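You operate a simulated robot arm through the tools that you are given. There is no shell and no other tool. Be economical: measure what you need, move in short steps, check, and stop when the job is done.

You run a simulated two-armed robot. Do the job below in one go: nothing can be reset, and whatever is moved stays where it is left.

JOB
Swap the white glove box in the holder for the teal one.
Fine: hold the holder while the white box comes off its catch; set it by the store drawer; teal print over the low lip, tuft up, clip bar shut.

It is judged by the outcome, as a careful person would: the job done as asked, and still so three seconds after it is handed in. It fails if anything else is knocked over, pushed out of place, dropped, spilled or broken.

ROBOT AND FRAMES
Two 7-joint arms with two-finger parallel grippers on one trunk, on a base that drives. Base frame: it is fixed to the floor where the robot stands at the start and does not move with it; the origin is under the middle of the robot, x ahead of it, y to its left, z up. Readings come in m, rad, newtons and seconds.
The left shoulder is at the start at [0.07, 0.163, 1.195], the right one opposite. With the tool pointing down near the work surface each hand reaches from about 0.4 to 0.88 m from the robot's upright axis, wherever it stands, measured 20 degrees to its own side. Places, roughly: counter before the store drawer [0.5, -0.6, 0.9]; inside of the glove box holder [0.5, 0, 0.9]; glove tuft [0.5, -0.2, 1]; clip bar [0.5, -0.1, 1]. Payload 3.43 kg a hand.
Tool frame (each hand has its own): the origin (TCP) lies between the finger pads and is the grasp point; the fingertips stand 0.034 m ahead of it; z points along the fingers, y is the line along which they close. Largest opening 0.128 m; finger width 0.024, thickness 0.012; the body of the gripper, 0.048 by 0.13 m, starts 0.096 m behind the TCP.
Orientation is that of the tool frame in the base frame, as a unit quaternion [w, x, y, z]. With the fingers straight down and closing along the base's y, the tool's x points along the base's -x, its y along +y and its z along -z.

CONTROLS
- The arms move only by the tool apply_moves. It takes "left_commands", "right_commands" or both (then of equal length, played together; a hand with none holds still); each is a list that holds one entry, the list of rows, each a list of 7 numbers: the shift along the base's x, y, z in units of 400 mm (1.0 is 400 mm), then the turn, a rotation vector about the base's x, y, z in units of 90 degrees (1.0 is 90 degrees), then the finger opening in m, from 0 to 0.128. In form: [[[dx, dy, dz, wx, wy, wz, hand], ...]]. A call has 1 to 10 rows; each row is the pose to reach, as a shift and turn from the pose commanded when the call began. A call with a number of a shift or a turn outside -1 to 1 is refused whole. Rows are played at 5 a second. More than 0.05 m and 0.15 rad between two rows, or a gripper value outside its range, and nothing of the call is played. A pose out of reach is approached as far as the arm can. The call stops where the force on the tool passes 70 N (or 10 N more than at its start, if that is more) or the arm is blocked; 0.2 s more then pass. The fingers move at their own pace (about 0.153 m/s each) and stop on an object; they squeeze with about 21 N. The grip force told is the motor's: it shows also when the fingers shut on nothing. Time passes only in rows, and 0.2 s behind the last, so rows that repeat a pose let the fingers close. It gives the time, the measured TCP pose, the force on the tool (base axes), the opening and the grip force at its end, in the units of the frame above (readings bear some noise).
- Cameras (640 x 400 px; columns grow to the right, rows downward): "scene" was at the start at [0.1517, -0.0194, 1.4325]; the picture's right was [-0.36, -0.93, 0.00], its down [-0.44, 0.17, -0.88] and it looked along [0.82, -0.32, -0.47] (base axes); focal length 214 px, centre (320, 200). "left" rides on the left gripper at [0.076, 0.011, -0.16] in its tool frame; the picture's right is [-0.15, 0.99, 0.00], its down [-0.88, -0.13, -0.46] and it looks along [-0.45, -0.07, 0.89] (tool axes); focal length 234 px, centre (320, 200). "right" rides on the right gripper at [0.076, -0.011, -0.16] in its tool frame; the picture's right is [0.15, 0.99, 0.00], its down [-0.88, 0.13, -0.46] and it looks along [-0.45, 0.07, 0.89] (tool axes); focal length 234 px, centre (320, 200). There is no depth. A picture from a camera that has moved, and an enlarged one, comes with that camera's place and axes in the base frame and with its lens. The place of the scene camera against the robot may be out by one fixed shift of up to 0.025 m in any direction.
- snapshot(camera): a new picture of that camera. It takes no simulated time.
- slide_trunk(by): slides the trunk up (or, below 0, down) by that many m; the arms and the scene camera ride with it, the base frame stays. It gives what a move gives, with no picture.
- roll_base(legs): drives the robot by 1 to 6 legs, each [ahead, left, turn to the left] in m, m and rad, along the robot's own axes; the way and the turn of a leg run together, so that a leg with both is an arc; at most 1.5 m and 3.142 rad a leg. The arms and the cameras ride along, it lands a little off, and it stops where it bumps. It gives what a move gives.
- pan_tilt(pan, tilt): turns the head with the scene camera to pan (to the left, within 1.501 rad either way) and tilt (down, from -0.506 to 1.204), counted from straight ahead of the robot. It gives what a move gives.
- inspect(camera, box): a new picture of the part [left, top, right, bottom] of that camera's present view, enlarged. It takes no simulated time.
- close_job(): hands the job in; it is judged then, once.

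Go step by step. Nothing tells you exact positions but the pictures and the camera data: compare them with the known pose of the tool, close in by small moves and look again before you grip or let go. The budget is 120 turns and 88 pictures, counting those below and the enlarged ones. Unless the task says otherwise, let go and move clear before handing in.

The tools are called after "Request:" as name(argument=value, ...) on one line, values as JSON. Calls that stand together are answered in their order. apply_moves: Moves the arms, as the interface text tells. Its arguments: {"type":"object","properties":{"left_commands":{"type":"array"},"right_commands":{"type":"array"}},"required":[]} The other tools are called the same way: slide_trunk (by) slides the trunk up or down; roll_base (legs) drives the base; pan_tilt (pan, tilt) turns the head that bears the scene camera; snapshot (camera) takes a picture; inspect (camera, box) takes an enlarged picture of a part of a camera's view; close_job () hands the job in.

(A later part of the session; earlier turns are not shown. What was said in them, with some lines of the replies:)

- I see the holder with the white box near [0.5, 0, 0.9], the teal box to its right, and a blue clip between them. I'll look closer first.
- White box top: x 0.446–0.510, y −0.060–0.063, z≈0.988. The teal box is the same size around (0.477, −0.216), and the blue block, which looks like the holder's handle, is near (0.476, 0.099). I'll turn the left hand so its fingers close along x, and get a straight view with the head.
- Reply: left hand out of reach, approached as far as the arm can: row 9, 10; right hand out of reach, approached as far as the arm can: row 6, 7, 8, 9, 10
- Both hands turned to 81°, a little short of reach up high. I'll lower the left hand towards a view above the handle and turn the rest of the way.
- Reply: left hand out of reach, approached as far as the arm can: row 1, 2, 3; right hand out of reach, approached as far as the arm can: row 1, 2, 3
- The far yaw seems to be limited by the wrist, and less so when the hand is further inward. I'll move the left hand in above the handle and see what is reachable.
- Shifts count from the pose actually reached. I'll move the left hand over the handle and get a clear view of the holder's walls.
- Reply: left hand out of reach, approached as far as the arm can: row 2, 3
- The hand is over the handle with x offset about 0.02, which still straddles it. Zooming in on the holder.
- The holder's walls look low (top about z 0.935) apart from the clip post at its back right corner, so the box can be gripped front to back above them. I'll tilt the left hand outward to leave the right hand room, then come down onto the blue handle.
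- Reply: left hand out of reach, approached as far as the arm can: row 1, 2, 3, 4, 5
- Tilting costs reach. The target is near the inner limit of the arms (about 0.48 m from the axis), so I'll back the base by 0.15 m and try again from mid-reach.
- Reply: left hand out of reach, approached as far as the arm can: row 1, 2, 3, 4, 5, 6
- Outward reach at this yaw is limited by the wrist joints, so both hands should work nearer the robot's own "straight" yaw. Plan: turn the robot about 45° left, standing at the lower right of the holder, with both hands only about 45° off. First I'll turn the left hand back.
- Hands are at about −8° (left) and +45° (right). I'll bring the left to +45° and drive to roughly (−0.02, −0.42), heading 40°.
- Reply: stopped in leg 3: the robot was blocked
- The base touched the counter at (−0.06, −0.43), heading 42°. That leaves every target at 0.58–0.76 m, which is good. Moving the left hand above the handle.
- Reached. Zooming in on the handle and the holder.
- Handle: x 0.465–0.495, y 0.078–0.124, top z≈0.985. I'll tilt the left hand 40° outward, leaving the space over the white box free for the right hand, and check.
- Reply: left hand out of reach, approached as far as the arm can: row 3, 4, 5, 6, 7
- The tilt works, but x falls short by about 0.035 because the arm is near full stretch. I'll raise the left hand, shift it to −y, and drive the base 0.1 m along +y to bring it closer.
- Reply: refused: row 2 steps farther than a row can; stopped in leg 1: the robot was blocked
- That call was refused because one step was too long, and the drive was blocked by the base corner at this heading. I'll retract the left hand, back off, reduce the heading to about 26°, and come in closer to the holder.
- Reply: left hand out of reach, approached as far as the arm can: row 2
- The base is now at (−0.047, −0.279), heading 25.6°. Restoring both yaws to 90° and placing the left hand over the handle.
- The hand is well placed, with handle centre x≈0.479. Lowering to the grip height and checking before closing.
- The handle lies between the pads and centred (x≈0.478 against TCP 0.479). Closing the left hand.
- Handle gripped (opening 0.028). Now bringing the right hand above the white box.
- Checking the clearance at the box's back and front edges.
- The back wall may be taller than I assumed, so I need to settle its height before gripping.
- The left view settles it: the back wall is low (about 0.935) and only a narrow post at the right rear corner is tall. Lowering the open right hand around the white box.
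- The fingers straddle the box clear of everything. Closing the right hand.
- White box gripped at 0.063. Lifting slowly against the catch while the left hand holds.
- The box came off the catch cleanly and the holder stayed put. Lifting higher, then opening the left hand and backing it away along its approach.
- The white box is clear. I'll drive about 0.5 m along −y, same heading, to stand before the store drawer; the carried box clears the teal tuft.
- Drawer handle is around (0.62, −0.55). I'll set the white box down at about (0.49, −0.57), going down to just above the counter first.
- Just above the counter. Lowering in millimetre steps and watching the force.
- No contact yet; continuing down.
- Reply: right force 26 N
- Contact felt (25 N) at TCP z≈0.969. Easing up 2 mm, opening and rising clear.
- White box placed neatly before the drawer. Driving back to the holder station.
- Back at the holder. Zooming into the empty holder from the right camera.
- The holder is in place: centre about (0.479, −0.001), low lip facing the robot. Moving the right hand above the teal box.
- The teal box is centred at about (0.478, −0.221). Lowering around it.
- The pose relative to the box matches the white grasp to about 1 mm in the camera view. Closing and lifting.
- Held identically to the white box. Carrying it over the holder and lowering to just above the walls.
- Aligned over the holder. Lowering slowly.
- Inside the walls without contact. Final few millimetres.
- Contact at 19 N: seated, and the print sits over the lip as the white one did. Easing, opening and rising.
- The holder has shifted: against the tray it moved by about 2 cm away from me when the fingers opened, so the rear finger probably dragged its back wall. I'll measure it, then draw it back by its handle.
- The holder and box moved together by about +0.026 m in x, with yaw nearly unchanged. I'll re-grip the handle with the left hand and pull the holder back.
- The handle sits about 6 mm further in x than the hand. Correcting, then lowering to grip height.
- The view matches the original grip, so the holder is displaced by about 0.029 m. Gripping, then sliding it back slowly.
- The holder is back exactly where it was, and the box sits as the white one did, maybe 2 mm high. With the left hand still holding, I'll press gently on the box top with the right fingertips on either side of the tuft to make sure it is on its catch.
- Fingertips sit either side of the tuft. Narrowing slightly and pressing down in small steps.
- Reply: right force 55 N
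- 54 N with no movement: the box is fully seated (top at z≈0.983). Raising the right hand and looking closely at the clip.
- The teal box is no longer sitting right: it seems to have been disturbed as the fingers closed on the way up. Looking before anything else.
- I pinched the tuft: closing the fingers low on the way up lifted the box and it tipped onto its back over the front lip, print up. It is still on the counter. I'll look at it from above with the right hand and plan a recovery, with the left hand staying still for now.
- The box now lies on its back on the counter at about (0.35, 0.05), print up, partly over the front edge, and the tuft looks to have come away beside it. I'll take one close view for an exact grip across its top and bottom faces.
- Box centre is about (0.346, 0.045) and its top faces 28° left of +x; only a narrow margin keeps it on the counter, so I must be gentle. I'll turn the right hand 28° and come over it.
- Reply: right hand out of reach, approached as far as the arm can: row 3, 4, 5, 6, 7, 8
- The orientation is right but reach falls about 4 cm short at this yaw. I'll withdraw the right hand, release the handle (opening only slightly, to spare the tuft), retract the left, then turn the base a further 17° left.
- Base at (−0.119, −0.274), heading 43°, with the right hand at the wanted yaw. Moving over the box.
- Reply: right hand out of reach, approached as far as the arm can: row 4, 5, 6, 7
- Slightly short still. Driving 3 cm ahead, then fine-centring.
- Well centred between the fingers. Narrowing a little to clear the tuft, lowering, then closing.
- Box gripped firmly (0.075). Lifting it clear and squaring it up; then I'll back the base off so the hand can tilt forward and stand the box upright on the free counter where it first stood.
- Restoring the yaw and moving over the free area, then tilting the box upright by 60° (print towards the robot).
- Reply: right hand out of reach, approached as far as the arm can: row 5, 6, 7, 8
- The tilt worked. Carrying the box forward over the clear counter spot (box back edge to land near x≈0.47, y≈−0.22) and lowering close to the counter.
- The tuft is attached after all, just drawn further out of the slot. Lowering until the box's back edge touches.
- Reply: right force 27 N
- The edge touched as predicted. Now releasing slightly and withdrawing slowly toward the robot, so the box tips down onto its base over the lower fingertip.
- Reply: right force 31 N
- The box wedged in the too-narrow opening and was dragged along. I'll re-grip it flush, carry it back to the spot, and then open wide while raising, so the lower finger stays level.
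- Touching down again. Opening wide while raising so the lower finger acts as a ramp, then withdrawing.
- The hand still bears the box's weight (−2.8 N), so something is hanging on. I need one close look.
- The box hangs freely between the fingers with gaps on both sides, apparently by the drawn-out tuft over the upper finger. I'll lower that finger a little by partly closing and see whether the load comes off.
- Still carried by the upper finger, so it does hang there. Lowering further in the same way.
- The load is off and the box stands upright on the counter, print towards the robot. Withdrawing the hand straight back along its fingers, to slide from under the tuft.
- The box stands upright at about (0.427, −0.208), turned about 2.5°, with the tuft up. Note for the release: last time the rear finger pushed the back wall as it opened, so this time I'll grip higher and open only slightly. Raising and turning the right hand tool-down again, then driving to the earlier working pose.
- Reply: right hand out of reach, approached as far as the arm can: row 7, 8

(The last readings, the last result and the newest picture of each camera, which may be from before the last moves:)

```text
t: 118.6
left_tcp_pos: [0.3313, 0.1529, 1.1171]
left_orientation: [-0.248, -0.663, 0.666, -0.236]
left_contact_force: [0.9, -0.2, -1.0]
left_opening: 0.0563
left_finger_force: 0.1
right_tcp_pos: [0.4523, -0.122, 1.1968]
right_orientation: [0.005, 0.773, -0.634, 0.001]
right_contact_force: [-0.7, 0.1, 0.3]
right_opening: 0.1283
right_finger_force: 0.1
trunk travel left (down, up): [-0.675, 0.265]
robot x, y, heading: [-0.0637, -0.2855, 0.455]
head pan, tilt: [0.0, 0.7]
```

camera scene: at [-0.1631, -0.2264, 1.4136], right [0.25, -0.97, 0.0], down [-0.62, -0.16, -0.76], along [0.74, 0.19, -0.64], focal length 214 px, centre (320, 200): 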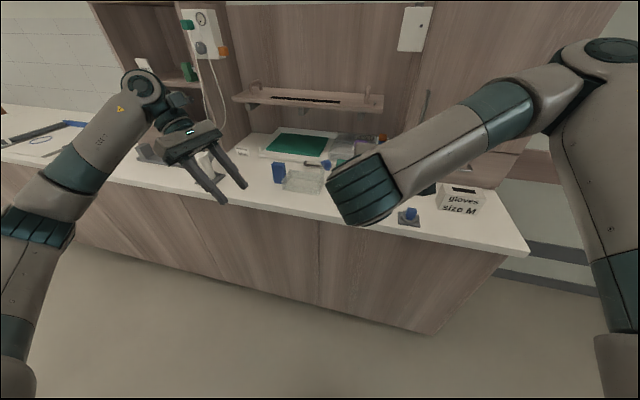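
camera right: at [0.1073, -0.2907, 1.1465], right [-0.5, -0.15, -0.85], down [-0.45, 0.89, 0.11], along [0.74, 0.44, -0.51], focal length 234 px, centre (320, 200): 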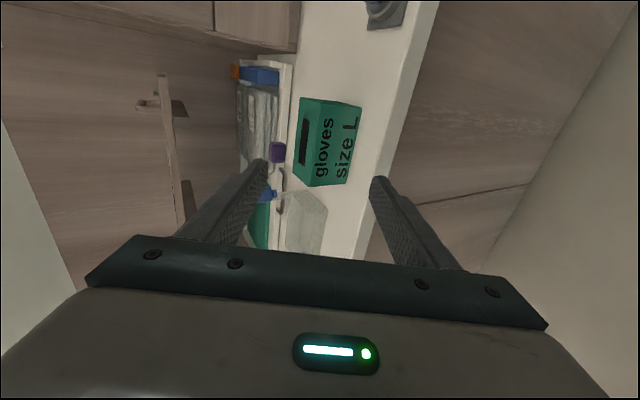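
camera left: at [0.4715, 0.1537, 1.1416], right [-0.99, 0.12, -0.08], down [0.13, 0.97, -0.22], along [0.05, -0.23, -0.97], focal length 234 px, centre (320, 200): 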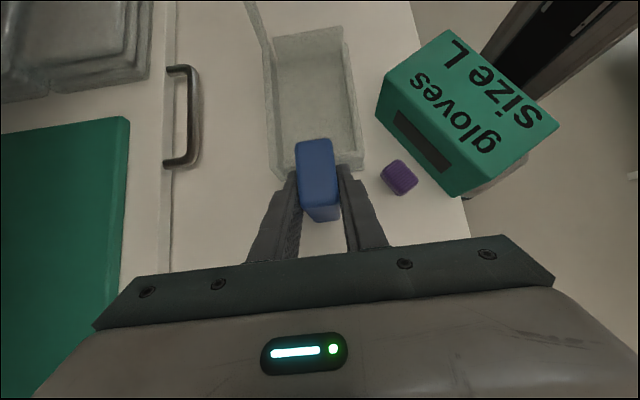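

Request:
apply_moves(right_commands=[[[-0.02, -0.07, 0, 0, 0, -0.033, 0.128], [-0.04, -0.15, 0, 0, 0, -0.066, 0.128], [-0.063, -0.2225, -0.05, 0, 0, -0.098, 0.128], [-0.063, -0.2225, -0.16, 0, 0, -0.098, 0.128], [-0.063, -0.2225, -0.28, 0, 0, -0.098, 0.128], [-0.063, -0.2225, -0.4, 0, 0, -0.098, 0.128], [-0.063, -0.2225, -0.5, 0, 0, -0.098, 0.128], [-0.063, -0.2225, -0.54, 0, 0, -0.098, 0.128], [-0.063, -0.2225, -0.54, 0, 0, -0.098, 0.128]]])

Request:
snapshot(camera="right")

```text
t: 120.6
left_tcp_pos: [0.3314, 0.1526, 1.1163]
left_orientation: [-0.248, -0.664, 0.665, -0.236]
left_contact_force: [-0.4, 0.1, 0.3]
left_opening: 0.0565
left_finger_force: 0.1
right_tcp_pos: [0.4266, -0.2104, 0.9815]
right_orientation: [0.005, 0.722, -0.691, 0.002]
right_contact_force: [0.1, 0.6, -0.2]
right_opening: 0.1282
right_finger_force: 0.0
trunk travel left (down, up): [-0.675, 0.265]
robot x, y, heading: [-0.0654, -0.2884, 0.455]
head pan, tilt: [0.0, 0.7]
```

```text
3 pictures are left
camera right: at [0.4418, -0.2826, 1.1418], right [-0.98, -0.19, 0.01], down [-0.17, 0.88, 0.45], along [-0.09, 0.44, -0.89], focal length 234 px, centre (320, 200)
```

right: 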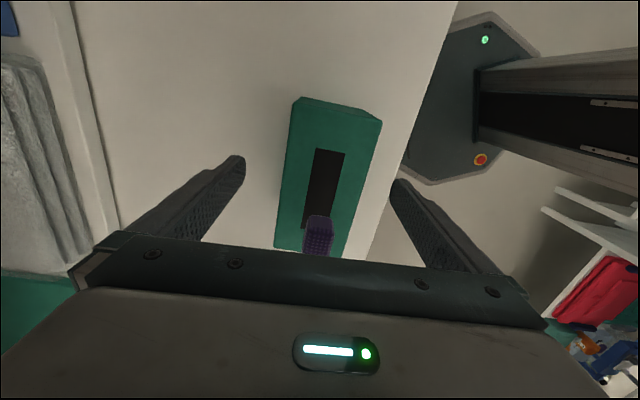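

Relative to the reference grasp view, the box sits 5 mm to −x and −y and about 3° off. Correcting, then gripping and lifting.

Request:
apply_moves(right_commands=[[[-0.0125, -0.0125, -0.004, 0, 0, -0.028, 0.128], [-0.0125, -0.0125, -0.008, 0, 0, -0.028, 0.128], [-0.0125, -0.0125, -0.008, 0, 0, -0.028, 0.03], [-0.0125, -0.0125, -0.008, 0, 0, -0.028, 0.03], [-0.0125, -0.0125, -0.008, 0, 0, -0.028, 0.03], [-0.0125, -0.0125, -0.008, 0, 0, -0.028, 0.03]]])

Request:
apply_moves(right_commands=[[[0, 0, 0.05, 0, 0, 0, 0.03], [0, 0, 0.14, 0, 0, 0, 0.03], [0, 0, 0.24, 0, 0, 0, 0.03], [0, 0, 0.34, 0, 0, 0, 0.03], [0, 0, 0.43, 0, 0, 0, 0.03], [0, 0, 0.43, 0, 0, 0, 0.03]]])

```text
t: 122.0
left_tcp_pos: [0.3309, 0.1526, 1.1158]
left_orientation: [-0.249, -0.663, 0.666, -0.235]
left_contact_force: [-0.2, -0.4, 0.2]
left_opening: 0.0561
left_finger_force: 0.1
right_tcp_pos: [0.4232, -0.2158, 0.9786]
right_orientation: [-0.006, -0.707, 0.708, -0.002]
right_contact_force: [-0.1, 0.0, 1.0]
right_opening: 0.0642
right_finger_force: 20.9
trunk travel left (down, up): [-0.675, 0.265]
robot x, y, heading: [-0.0621, -0.2853, 0.451]
head pan, tilt: [0.0, 0.7]
```

```text
t: 123.4
left_tcp_pos: [0.332, 0.1528, 1.1166]
left_orientation: [-0.248, -0.664, 0.665, -0.235]
left_contact_force: [0.0, 0.3, 0.1]
left_opening: 0.0562
left_finger_force: 0.0
right_tcp_pos: [0.4246, -0.2149, 1.1514]
right_orientation: [0.007, 0.708, -0.706, 0.001]
right_contact_force: [0.7, 0.3, -3.8]
right_opening: 0.0638
right_finger_force: 21.4
trunk travel left (down, up): [-0.675, 0.265]
robot x, y, heading: [-0.0649, -0.2858, 0.454]
head pan, tilt: [0.0, 0.7]
```

Gripped square (0.064). Carrying over the holder to just above the walls, then one check picture.

Request:
apply_moves(right_commands=[[[0.03, 0.11, 0, 0, 0, 0, 0.03], [0.06, 0.22, 0, 0, 0, 0, 0.03], [0.09, 0.33, 0, 0, 0, 0, 0.03], [0.12, 0.43, 0, 0, 0, 0, 0.03], [0.134, 0.523, 0, 0, 0, 0, 0.03], [0.134, 0.523, -0.08, 0, 0, 0, 0.03], [0.134, 0.523, -0.16, 0, 0, 0, 0.03], [0.134, 0.523, -0.24, 0, 0, 0, 0.03], [0.134, 0.523, -0.275, 0, 0, 0, 0.03], [0.134, 0.523, -0.275, 0, 0, 0, 0.03]]])

Request:
inspect(camera="scene", box=[250, 150, 390, 260])

```text
t: 125.6
left_tcp_pos: [0.332, 0.1523, 1.1163]
left_orientation: [-0.249, -0.663, 0.665, -0.236]
left_contact_force: [-0.4, -0.5, -0.6]
left_opening: 0.0562
left_finger_force: 0.0
right_tcp_pos: [0.4776, -0.0065, 1.039]
right_orientation: [-0.006, -0.707, 0.707, -0.002]
right_contact_force: [0.2, 0.1, -2.9]
right_opening: 0.0635
right_finger_force: 21.4
trunk travel left (down, up): [-0.675, 0.265]
robot x, y, heading: [-0.0608, -0.2823, 0.455]
head pan, tilt: [0.0, 0.7]
```

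```text
3.64 times, centred on (320, 205) of scene
camera zoom: at [0.0749, -0.211, 1.4137], right [0.44, -0.9, 0.0], down [-0.58, -0.28, -0.76], along [0.69, 0.34, -0.64], focal length 780 px, centre (320, 182)
```

zoom: 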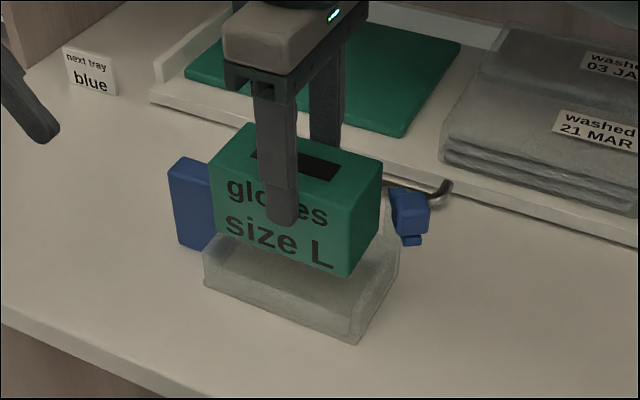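

Box and holder line up as in the first insertion. Lowering slowly.

Request:
apply_moves(right_commands=[[[0, -0.002, -0.02, 0, 0, 0, 0.03], [0, -0.002, -0.04, 0, 0, 0, 0.03], [0, -0.002, -0.06, 0, 0, 0, 0.03], [0, -0.002, -0.075, 0, 0, 0, 0.03], [0, -0.002, -0.09, 0, 0, 0, 0.03], [0, -0.002, -0.105, 0, 0, 0, 0.03], [0, -0.002, -0.116, 0, 0, 0, 0.03], [0, -0.002, -0.116, 0, 0, 0, 0.03]]])

```text
t: 127.4
left_tcp_pos: [0.3313, 0.1524, 1.1161]
left_orientation: [-0.248, -0.663, 0.665, -0.235]
left_contact_force: [0.5, 0.0, 0.1]
left_opening: 0.0561
left_finger_force: 0.0
right_tcp_pos: [0.4764, -0.0065, 0.9946]
right_orientation: [-0.006, -0.707, 0.708, -0.001]
right_contact_force: [-0.3, 0.2, -3.0]
right_opening: 0.0637
right_finger_force: 20.8
trunk travel left (down, up): [-0.675, 0.265]
robot x, y, heading: [-0.0629, -0.2836, 0.455]
head pan, tilt: [0.0, 0.7]
```

Request:
apply_moves(right_commands=[[[0, 0, -0.007, 0, 0, 0, 0.03], [0, 0, -0.014, 0, 0, 0, 0.03], [0, 0, -0.021, 0, 0, 0, 0.03], [0, 0, -0.026, 0, 0, 0, 0.03], [0, 0, -0.03, 0, 0, 0, 0.03], [0, 0, -0.03, 0, 0, 0, 0.03]]])

```text
t: 128.8
left_tcp_pos: [0.3298, 0.1529, 1.1182]
left_orientation: [-0.247, -0.663, 0.666, -0.235]
left_contact_force: [0.2, 0.3, 0.7]
left_opening: 0.0562
left_finger_force: 0.1
right_tcp_pos: [0.4763, -0.0084, 0.9851]
right_orientation: [0.004, 0.707, -0.707, 0.001]
right_contact_force: [6.1, 2.2, 23.1]
right_opening: 0.0637
right_finger_force: 21.0
trunk travel left (down, up): [-0.675, 0.265]
robot x, y, heading: [-0.0638, -0.2824, 0.453]
head pan, tilt: [0.0, 0.7]
```

Seated at the expected height. Easing, opening only about 3 mm per side, and rising straight up.

Request:
apply_moves(right_commands=[[[0, 0, 0.006, 0, 0, 0, 0.03], [0, 0, 0.006, 0, 0, 0, 0.07], [0, 0, 0.006, 0, 0, 0, 0.07], [0, 0, 0.03, 0, 0, 0, 0.07], [0, 0, 0.08, 0, 0, 0, 0.07], [0, 0, 0.16, 0, 0, 0, 0.07], [0, 0, 0.26, 0, 0, 0, 0.07], [0, 0, 0.36, 0, 0, 0, 0.07], [0, 0, 0.42, 0, 0, 0, 0.07]]])

Request:
apply_moves(left_commands=[[[0.1, -0.03, 0, 0, 0, 0, 0.1], [0.2, -0.06, 0, 0, 0, 0, 0.1], [0.3, -0.09, 0, 0, 0, 0, 0.1], [0.37, -0.103, -0.03, 0, 0, 0, 0.1], [0.37, -0.103, -0.13, 0, 0, 0, 0.1], [0.37, -0.103, -0.23, 0, 0, 0, 0.1], [0.37, -0.103, -0.33, 0, 0, 0, 0.1], [0.37, -0.103, -0.362, 0, 0, 0, 0.1], [0.37, -0.103, -0.362, 0, 0, 0, 0.1]]])

Request:
snapshot(camera="left")

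```text
t: 130.8
left_tcp_pos: [0.3302, 0.1519, 1.1162]
left_orientation: [-0.248, -0.663, 0.666, -0.236]
left_contact_force: [-1.0, 0.6, 0.2]
left_opening: 0.0561
left_finger_force: 0.1
right_tcp_pos: [0.4779, -0.0084, 1.1505]
right_orientation: [0.006, 0.707, -0.707, 0.001]
right_contact_force: [0.2, 0.4, 0.3]
right_opening: 0.0697
right_finger_force: 0.1
trunk travel left (down, up): [-0.675, 0.265]
robot x, y, heading: [-0.0637, -0.2845, 0.455]
head pan, tilt: [0.0, 0.7]
```

```text
t: 132.8
left_tcp_pos: [0.4786, 0.1113, 0.9732]
left_orientation: [-0.249, -0.663, 0.666, -0.235]
left_contact_force: [-0.2, -0.2, -0.5]
left_opening: 0.0999
left_finger_force: 0.2
right_tcp_pos: [0.4779, -0.0086, 1.1487]
right_orientation: [-0.006, -0.707, 0.707, -0.002]
right_contact_force: [-0.6, -0.2, -0.4]
right_opening: 0.07
right_finger_force: 0.2
trunk travel left (down, up): [-0.675, 0.265]
robot x, y, heading: [-0.0613, -0.2908, 0.454]
head pan, tilt: [0.0, 0.7]
```

```text
1 pictures are left
camera left: at [0.4698, 0.155, 1.1437], right [-0.99, 0.12, -0.08], down [0.14, 0.97, -0.22], along [0.05, -0.23, -0.97], focal length 234 px, centre (320, 200)
```

left: 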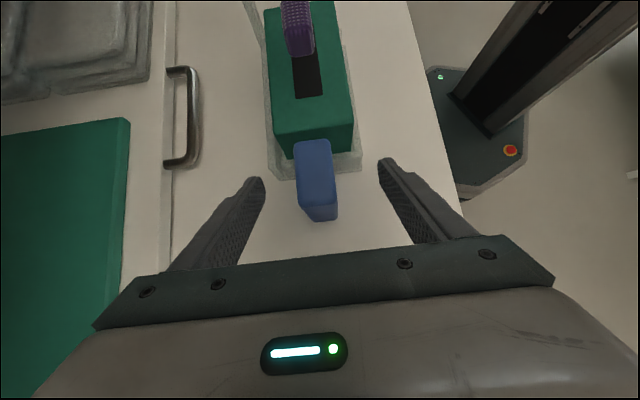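

The teal box is seated, print over the low lip, tuft up, and the holder is in place. Gripping the handle again to steady it while the right hand moves beside the clip knob with closed fingers.

Request:
apply_moves(left_commands=[[[0, 0, 0, 0, 0, 0, 0.0], [0, 0, 0, 0, 0, 0, 0.0], [0, 0, 0, 0, 0, 0, 0.0], [0, 0, 0, 0, 0, 0, 0.0], [0, 0, 0, 0, 0, 0, 0.0], [0, 0, 0, 0, 0, 0, 0.0], [0, 0, 0, 0, 0, 0, 0.0], [0, 0, 0, 0, 0, 0, 0.0]]], right_commands=[[[0.02, -0.1, 0.02, 0, 0, 0, 0.07], [0.05, -0.2, 0.02, 0, 0, 0, 0.07], [0.078, -0.306, 0.02, 0, 0, 0, 0.0], [0.078, -0.306, 0.02, 0, 0, 0, 0.0], [0.078, -0.306, -0.08, 0, 0, 0, 0.0], [0.078, -0.306, -0.18, 0, 0, 0, 0.0], [0.078, -0.306, -0.264, 0, 0, 0, 0.0], [0.078, -0.306, -0.264, 0, 0, 0, 0.0]]])

```text
t: 134.6
left_tcp_pos: [0.4749, 0.1132, 0.9741]
left_orientation: [-0.247, -0.663, 0.666, -0.236]
left_contact_force: [0.5, 0.9, -3.1]
left_opening: 0.0279
left_finger_force: 21.3
right_tcp_pos: [0.5042, -0.1284, 1.0464]
right_orientation: [-0.005, -0.707, 0.707, -0.004]
right_contact_force: [0.0, -0.8, 0.9]
right_opening: 0.0
right_finger_force: 21.3
trunk travel left (down, up): [-0.675, 0.265]
robot x, y, heading: [-0.0616, -0.2851, 0.452]
head pan, tilt: [0.0, 0.7]
```

Pushing the knob round its arc (over towards the box top) in small steps, watching the force.

Request:
apply_moves(right_commands=[[[-0.008, 0.0235, -0.008, 0, 0, 0, 0.0], [-0.025, 0.035, -0.008, 0, 0, 0, 0.0], [-0.043, 0.046, -0.008, 0, 0, 0, 0.0], [-0.057, 0.061, -0.008, 0, 0, 0, 0.0], [-0.0705, 0.076, -0.008, 0, 0, 0, 0.0], [-0.078, 0.092, -0.008, 0, 0, 0, 0.0], [-0.0855, 0.1085, -0.008, 0, 0, 0, 0.0]]])

```text
t: 136.2
left_tcp_pos: [0.4775, 0.1116, 0.9726]
left_orientation: [-0.248, -0.663, 0.665, -0.237]
left_contact_force: [1.5, 1.4, 1.5]
left_opening: 0.0276
left_finger_force: 20.8
right_tcp_pos: [0.4743, -0.0859, 1.0407]
right_orientation: [0.006, 0.707, -0.707, 0.001]
right_contact_force: [-0.3, 0.0, -0.8]
right_opening: 0.0
right_finger_force: 21.1
trunk travel left (down, up): [-0.675, 0.265]
robot x, y, heading: [-0.0653, -0.2827, 0.453]
head pan, tilt: [0.0, 0.7]
```

Request:
apply_moves(right_commands=[[[-0.01, 0.018, 0, 0, 0, 0, 0.0], [-0.018, 0.037, 0, 0, 0, 0, 0.0], [-0.018, 0.054, 0, 0, 0, 0, 0.0], [-0.016, 0.072, 0, 0, 0, 0, 0.0], [-0.01, 0.09, 0, 0, 0, 0, 0.0], [-0.003, 0.107, 0, 0, 0, 0, 0.0]]])

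```text
t: 137.6
left_tcp_pos: [0.478, 0.112, 0.9731]
left_orientation: [-0.248, -0.663, 0.666, -0.235]
left_contact_force: [2.1, 1.4, 3.2]
left_opening: 0.0279
left_finger_force: 21.3
right_tcp_pos: [0.473, -0.0439, 1.0398]
right_orientation: [0.006, 0.708, -0.707, 0.001]
right_contact_force: [-0.2, -0.9, -0.2]
right_opening: 0.0001
right_finger_force: 20.8
trunk travel left (down, up): [-0.675, 0.265]
robot x, y, heading: [-0.0643, -0.286, 0.453]
head pan, tilt: [0.0, 0.7]
```

No stop felt yet. Continuing round, towards +x and keeping clear of the tuft.

Request:
apply_moves(right_commands=[[[0.01, 0.012, 0, 0, 0, 0, 0.0], [0.02, 0.02, 0, 0, 0, 0, 0.0], [0.035, 0.024, 0, 0, 0, 0, 0.0], [0.0475, 0.027, 0, 0, 0, 0, 0.0]]])

```text
t: 138.6
left_tcp_pos: [0.4781, 0.1115, 0.9727]
left_orientation: [-0.247, -0.664, 0.665, -0.236]
left_contact_force: [6.2, 0.1, 2.9]
left_opening: 0.0281
left_finger_force: 20.7
right_tcp_pos: [0.4908, -0.0337, 1.0405]
right_orientation: [0.006, 0.708, -0.706, 0.001]
right_contact_force: [-7.4, -2.9, 2.2]
right_opening: 0.0002
right_finger_force: 21.6
trunk travel left (down, up): [-0.675, 0.265]
robot x, y, heading: [-0.0617, -0.2849, 0.457]
head pan, tilt: [0.0, 0.7]
```

Resistance now (7 N, taken up by the left hand): the bar seems to be at its shut stop. A slight extra push to confirm.

Request:
apply_moves(right_commands=[[[0.006, 0.002, 0, 0, 0, 0, 0.0], [0.01, 0.003, 0, 0, 0, 0, 0.0], [0.01, 0.003, 0, 0, 0, 0, 0.0]]])

```text
t: 139.4
left_tcp_pos: [0.4784, 0.1112, 0.9743]
left_orientation: [-0.247, -0.664, 0.666, -0.235]
left_contact_force: [9.3, 1.4, 3.3]
left_opening: 0.0287
left_finger_force: 21.1
right_tcp_pos: [0.4964, -0.0318, 1.0406]
right_orientation: [0.005, 0.707, -0.707, 0.002]
right_contact_force: [-8.2, -2.3, 3.8]
right_opening: 0.0
right_finger_force: 21.6
trunk travel left (down, up): [-0.675, 0.265]
robot x, y, heading: [-0.0653, -0.2826, 0.451]
head pan, tilt: [0.0, 0.7]
```

Force holds at about 8 N. Backing the finger off, rising clear and moving aside, then using the last picture to check.

Request:
apply_moves(right_commands=[[[-0.02, -0.02, 0, 0, 0, 0, 0.0], [-0.03, -0.05, 0.04, 0, 0, 0, 0.0], [-0.03, -0.05, 0.14, 0, 0, 0, 0.0], [-0.03, -0.1, 0.23, 0, 0, 0, 0.0], [-0.06, -0.2, 0.26, 0, 0, 0, 0.0], [-0.1, -0.3, 0.26, 0, 0, 0, 0.0], [-0.14, -0.4, 0.26, 0, 0, 0, 0.0], [-0.18, -0.5, 0.26, 0, 0, 0, 0.0]]])

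Request:
inspect(camera="scene", box=[265, 165, 385, 255])

```text
t: 141.2
left_tcp_pos: [0.4781, 0.1097, 0.9729]
left_orientation: [-0.248, -0.664, 0.665, -0.235]
left_contact_force: [-1.5, -0.7, 1.2]
left_opening: 0.0277
left_finger_force: 21.2
right_tcp_pos: [0.4222, -0.2329, 1.1458]
right_orientation: [-0.006, -0.706, 0.708, -0.001]
right_contact_force: [-0.2, -0.7, 0.1]
right_opening: 0.0
right_finger_force: 20.6
trunk travel left (down, up): [-0.675, 0.265]
robot x, y, heading: [-0.0629, -0.2818, 0.457]
head pan, tilt: [0.0, 0.7]
```

```text
4.44 times, centred on (325, 210) of scene
camera zoom: at [0.0746, -0.2131, 1.4137], right [0.44, -0.9, 0.0], down [-0.58, -0.28, -0.77], along [0.69, 0.34, -0.64], focal length 953 px, centre (298, 156)
```

zoom: 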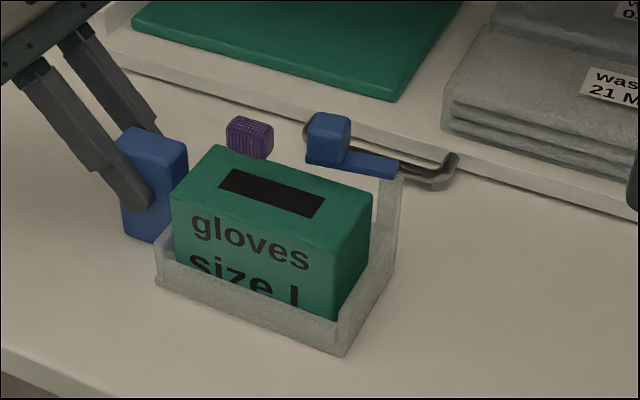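

The bar now lies over the rear of the box top, about parallel to its back edge. With no pictures left, I'll confirm it by touch: come back behind the knob and feel where it meets.

Request:
apply_moves(right_commands=[[[0.03, 0.1, 0, 0, 0, 0, 0.0], [0.06, 0.2, 0, 0, 0, 0, 0.0], [0.09, 0.3, 0, 0, 0, 0, 0.0], [0.11, 0.4, 0, 0, 0, 0, 0.0], [0.11, 0.492, 0, 0, 0, 0, 0.0], [0.11, 0.492, -0.1, 0, 0, 0, 0.0], [0.11, 0.492, -0.2, 0, 0, 0, 0.0], [0.11, 0.492, -0.262, 0, 0, 0, 0.0], [0.125, 0.492, -0.262, 0, 0, 0, 0.0], [0.135, 0.492, -0.262, 0, 0, 0, 0.0]]])

```text
t: 143.4
left_tcp_pos: [0.4783, 0.1119, 0.9717]
left_orientation: [-0.248, -0.663, 0.666, -0.234]
left_contact_force: [0.8, -0.3, 0.5]
left_opening: 0.0276
left_finger_force: 20.9
right_tcp_pos: [0.4783, -0.0333, 1.0407]
right_orientation: [0.007, 0.707, -0.707, 0.001]
right_contact_force: [-0.1, -0.7, 0.1]
right_opening: 0.0001
right_finger_force: 20.9
trunk travel left (down, up): [-0.675, 0.265]
robot x, y, heading: [-0.0669, -0.2844, 0.45]
head pan, tilt: [0.0, 0.7]
```

Request:
apply_moves(right_commands=[[[0.008, 0, 0, 0, 0, 0, 0.0], [0.016, 0, 0, 0, 0, 0, 0.0], [0.02, 0, 0, 0, 0, 0, 0.0], [0.02, 0, 0, 0, 0, 0, 0.0]]])

```text
t: 144.4
left_tcp_pos: [0.478, 0.1108, 0.9726]
left_orientation: [-0.248, -0.663, 0.666, -0.236]
left_contact_force: [0.6, 0.6, 0.3]
left_opening: 0.0279
left_finger_force: 20.9
right_tcp_pos: [0.486, -0.0355, 1.0398]
right_orientation: [-0.006, -0.707, 0.707, -0.001]
right_contact_force: [1.9, 1.2, -0.4]
right_opening: 0.0
right_finger_force: 20.3
trunk travel left (down, up): [-0.675, 0.265]
robot x, y, heading: [-0.066, -0.2824, 0.457]
head pan, tilt: [0.0, 0.7]
```

Request:
apply_moves(right_commands=[[[0.006, 0, 0, 0, 0, 0, 0.0], [0.012, 0, 0, 0, 0, 0, 0.0], [0.018, 0, 0, 0, 0, 0, 0.0], [0.024, 0, 0, 0, 0, 0, 0.0], [0.024, 0, 0, 0, 0, 0, 0.0]]])

```text
t: 145.6
left_tcp_pos: [0.478, 0.1117, 0.9726]
left_orientation: [-0.248, -0.663, 0.665, -0.236]
left_contact_force: [7.3, -1.7, 1.6]
left_opening: 0.0285
left_finger_force: 20.9
right_tcp_pos: [0.4954, -0.0351, 1.0409]
right_orientation: [-0.006, -0.707, 0.707, -0.002]
right_contact_force: [-7.8, 1.6, -0.5]
right_opening: 0.0
right_finger_force: 20.6
trunk travel left (down, up): [-0.675, 0.265]
robot x, y, heading: [-0.0617, -0.2865, 0.453]
head pan, tilt: [0.0, 0.7]
```

Same force at the same place as before: the bar is against its shut stop. Withdrawing the right hand, then releasing the handle and clearing both hands.

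Request:
apply_moves(right_commands=[[[-0.02, -0.015, 0, 0, 0, 0, 0.0], [-0.04, -0.03, 0, 0, 0, 0, 0.0], [-0.04, -0.03, 0.1, 0, 0, 0, 0.0], [-0.04, -0.03, 0.2, 0, 0, 0, 0.0], [-0.06, -0.1, 0.27, 0, 0, 0, 0.0], [-0.08, -0.2, 0.29, 0, 0, 0, 0.0], [-0.12, -0.3, 0.29, 0, 0, 0, 0.0], [-0.16, -0.4, 0.29, 0, 0, 0, 0.0], [-0.2, -0.5, 0.29, 0, 0, 0, 0.0]]])

Request:
apply_moves(left_commands=[[[0, 0, 0, 0, 0, 0, 0.056], [0, 0, 0, 0, 0, 0, 0.056], [0, 0.05, 0.07, 0, 0, 0, 0.056], [0, 0.1, 0.15, 0, 0, 0, 0.056], [0, 0.1, 0.26, 0, 0, 0, 0.056], [-0.07, 0.1, 0.34, 0, 0, 0, 0.056], [-0.17, 0.1, 0.36, 0, 0, 0, 0.056], [-0.28, 0.1, 0.36, 0, 0, 0, 0.056], [-0.38, 0.1, 0.36, 0, 0, 0, 0.056]]])

```text
t: 147.6
left_tcp_pos: [0.4776, 0.1098, 0.9729]
left_orientation: [-0.247, -0.664, 0.666, -0.235]
left_contact_force: [-0.1, -0.2, -1.9]
left_opening: 0.0278
left_finger_force: 21.1
right_tcp_pos: [0.4162, -0.2355, 1.156]
right_orientation: [-0.006, -0.707, 0.707, -0.001]
right_contact_force: [0.0, -0.4, 0.2]
right_opening: 0.0
right_finger_force: 20.5
trunk travel left (down, up): [-0.675, 0.265]
robot x, y, heading: [-0.064, -0.2866, 0.452]
head pan, tilt: [0.0, 0.7]
```

```text
t: 149.6
left_tcp_pos: [0.326, 0.1532, 1.1143]
left_orientation: [-0.248, -0.663, 0.666, -0.236]
left_contact_force: [0.7, 0.0, -0.2]
left_opening: 0.0559
left_finger_force: 0.0
right_tcp_pos: [0.415, -0.232, 1.1573]
right_orientation: [-0.006, -0.706, 0.708, -0.002]
right_contact_force: [-0.5, 0.1, 0.3]
right_opening: 0.0
right_finger_force: 21.0
trunk travel left (down, up): [-0.675, 0.265]
robot x, y, heading: [-0.0651, -0.2869, 0.451]
head pan, tilt: [0.0, 0.7]
```

Both hands are clear: the white box is before the drawer, the teal box is in the holder with print over the lip and tuft up, and the bar is against its stop. Handing in.

Request:
close_job()

```text
The job is handed in.
```

I swapped the boxes and handed the job in, but the teal box tipped over once on the way and I had to recover it.

- **White box:** it came off its catch while the left hand held the holder, and it stands on the counter in front of the store drawer.
- **Teal box:** it is seated in the holder with the print over the low lip and the tuft up.
- **Clip bar:** I pushed it over the rear of the box top until it met a stop. I had no pictures left, so I checked by touch that it stays there.
- **What went wrong:** after I first seated the teal box, the right fingers caught its tuft and pulled the box out, and it fell onto its back at the counter's front edge. I stood it up again and put it back. The tuft now sticks up about 3 cm further out of its slot than it did at the start.
- **Holder:** it was pushed about 3 cm when I first let go of the teal box. I slid it back, and the pictures show it where it began.
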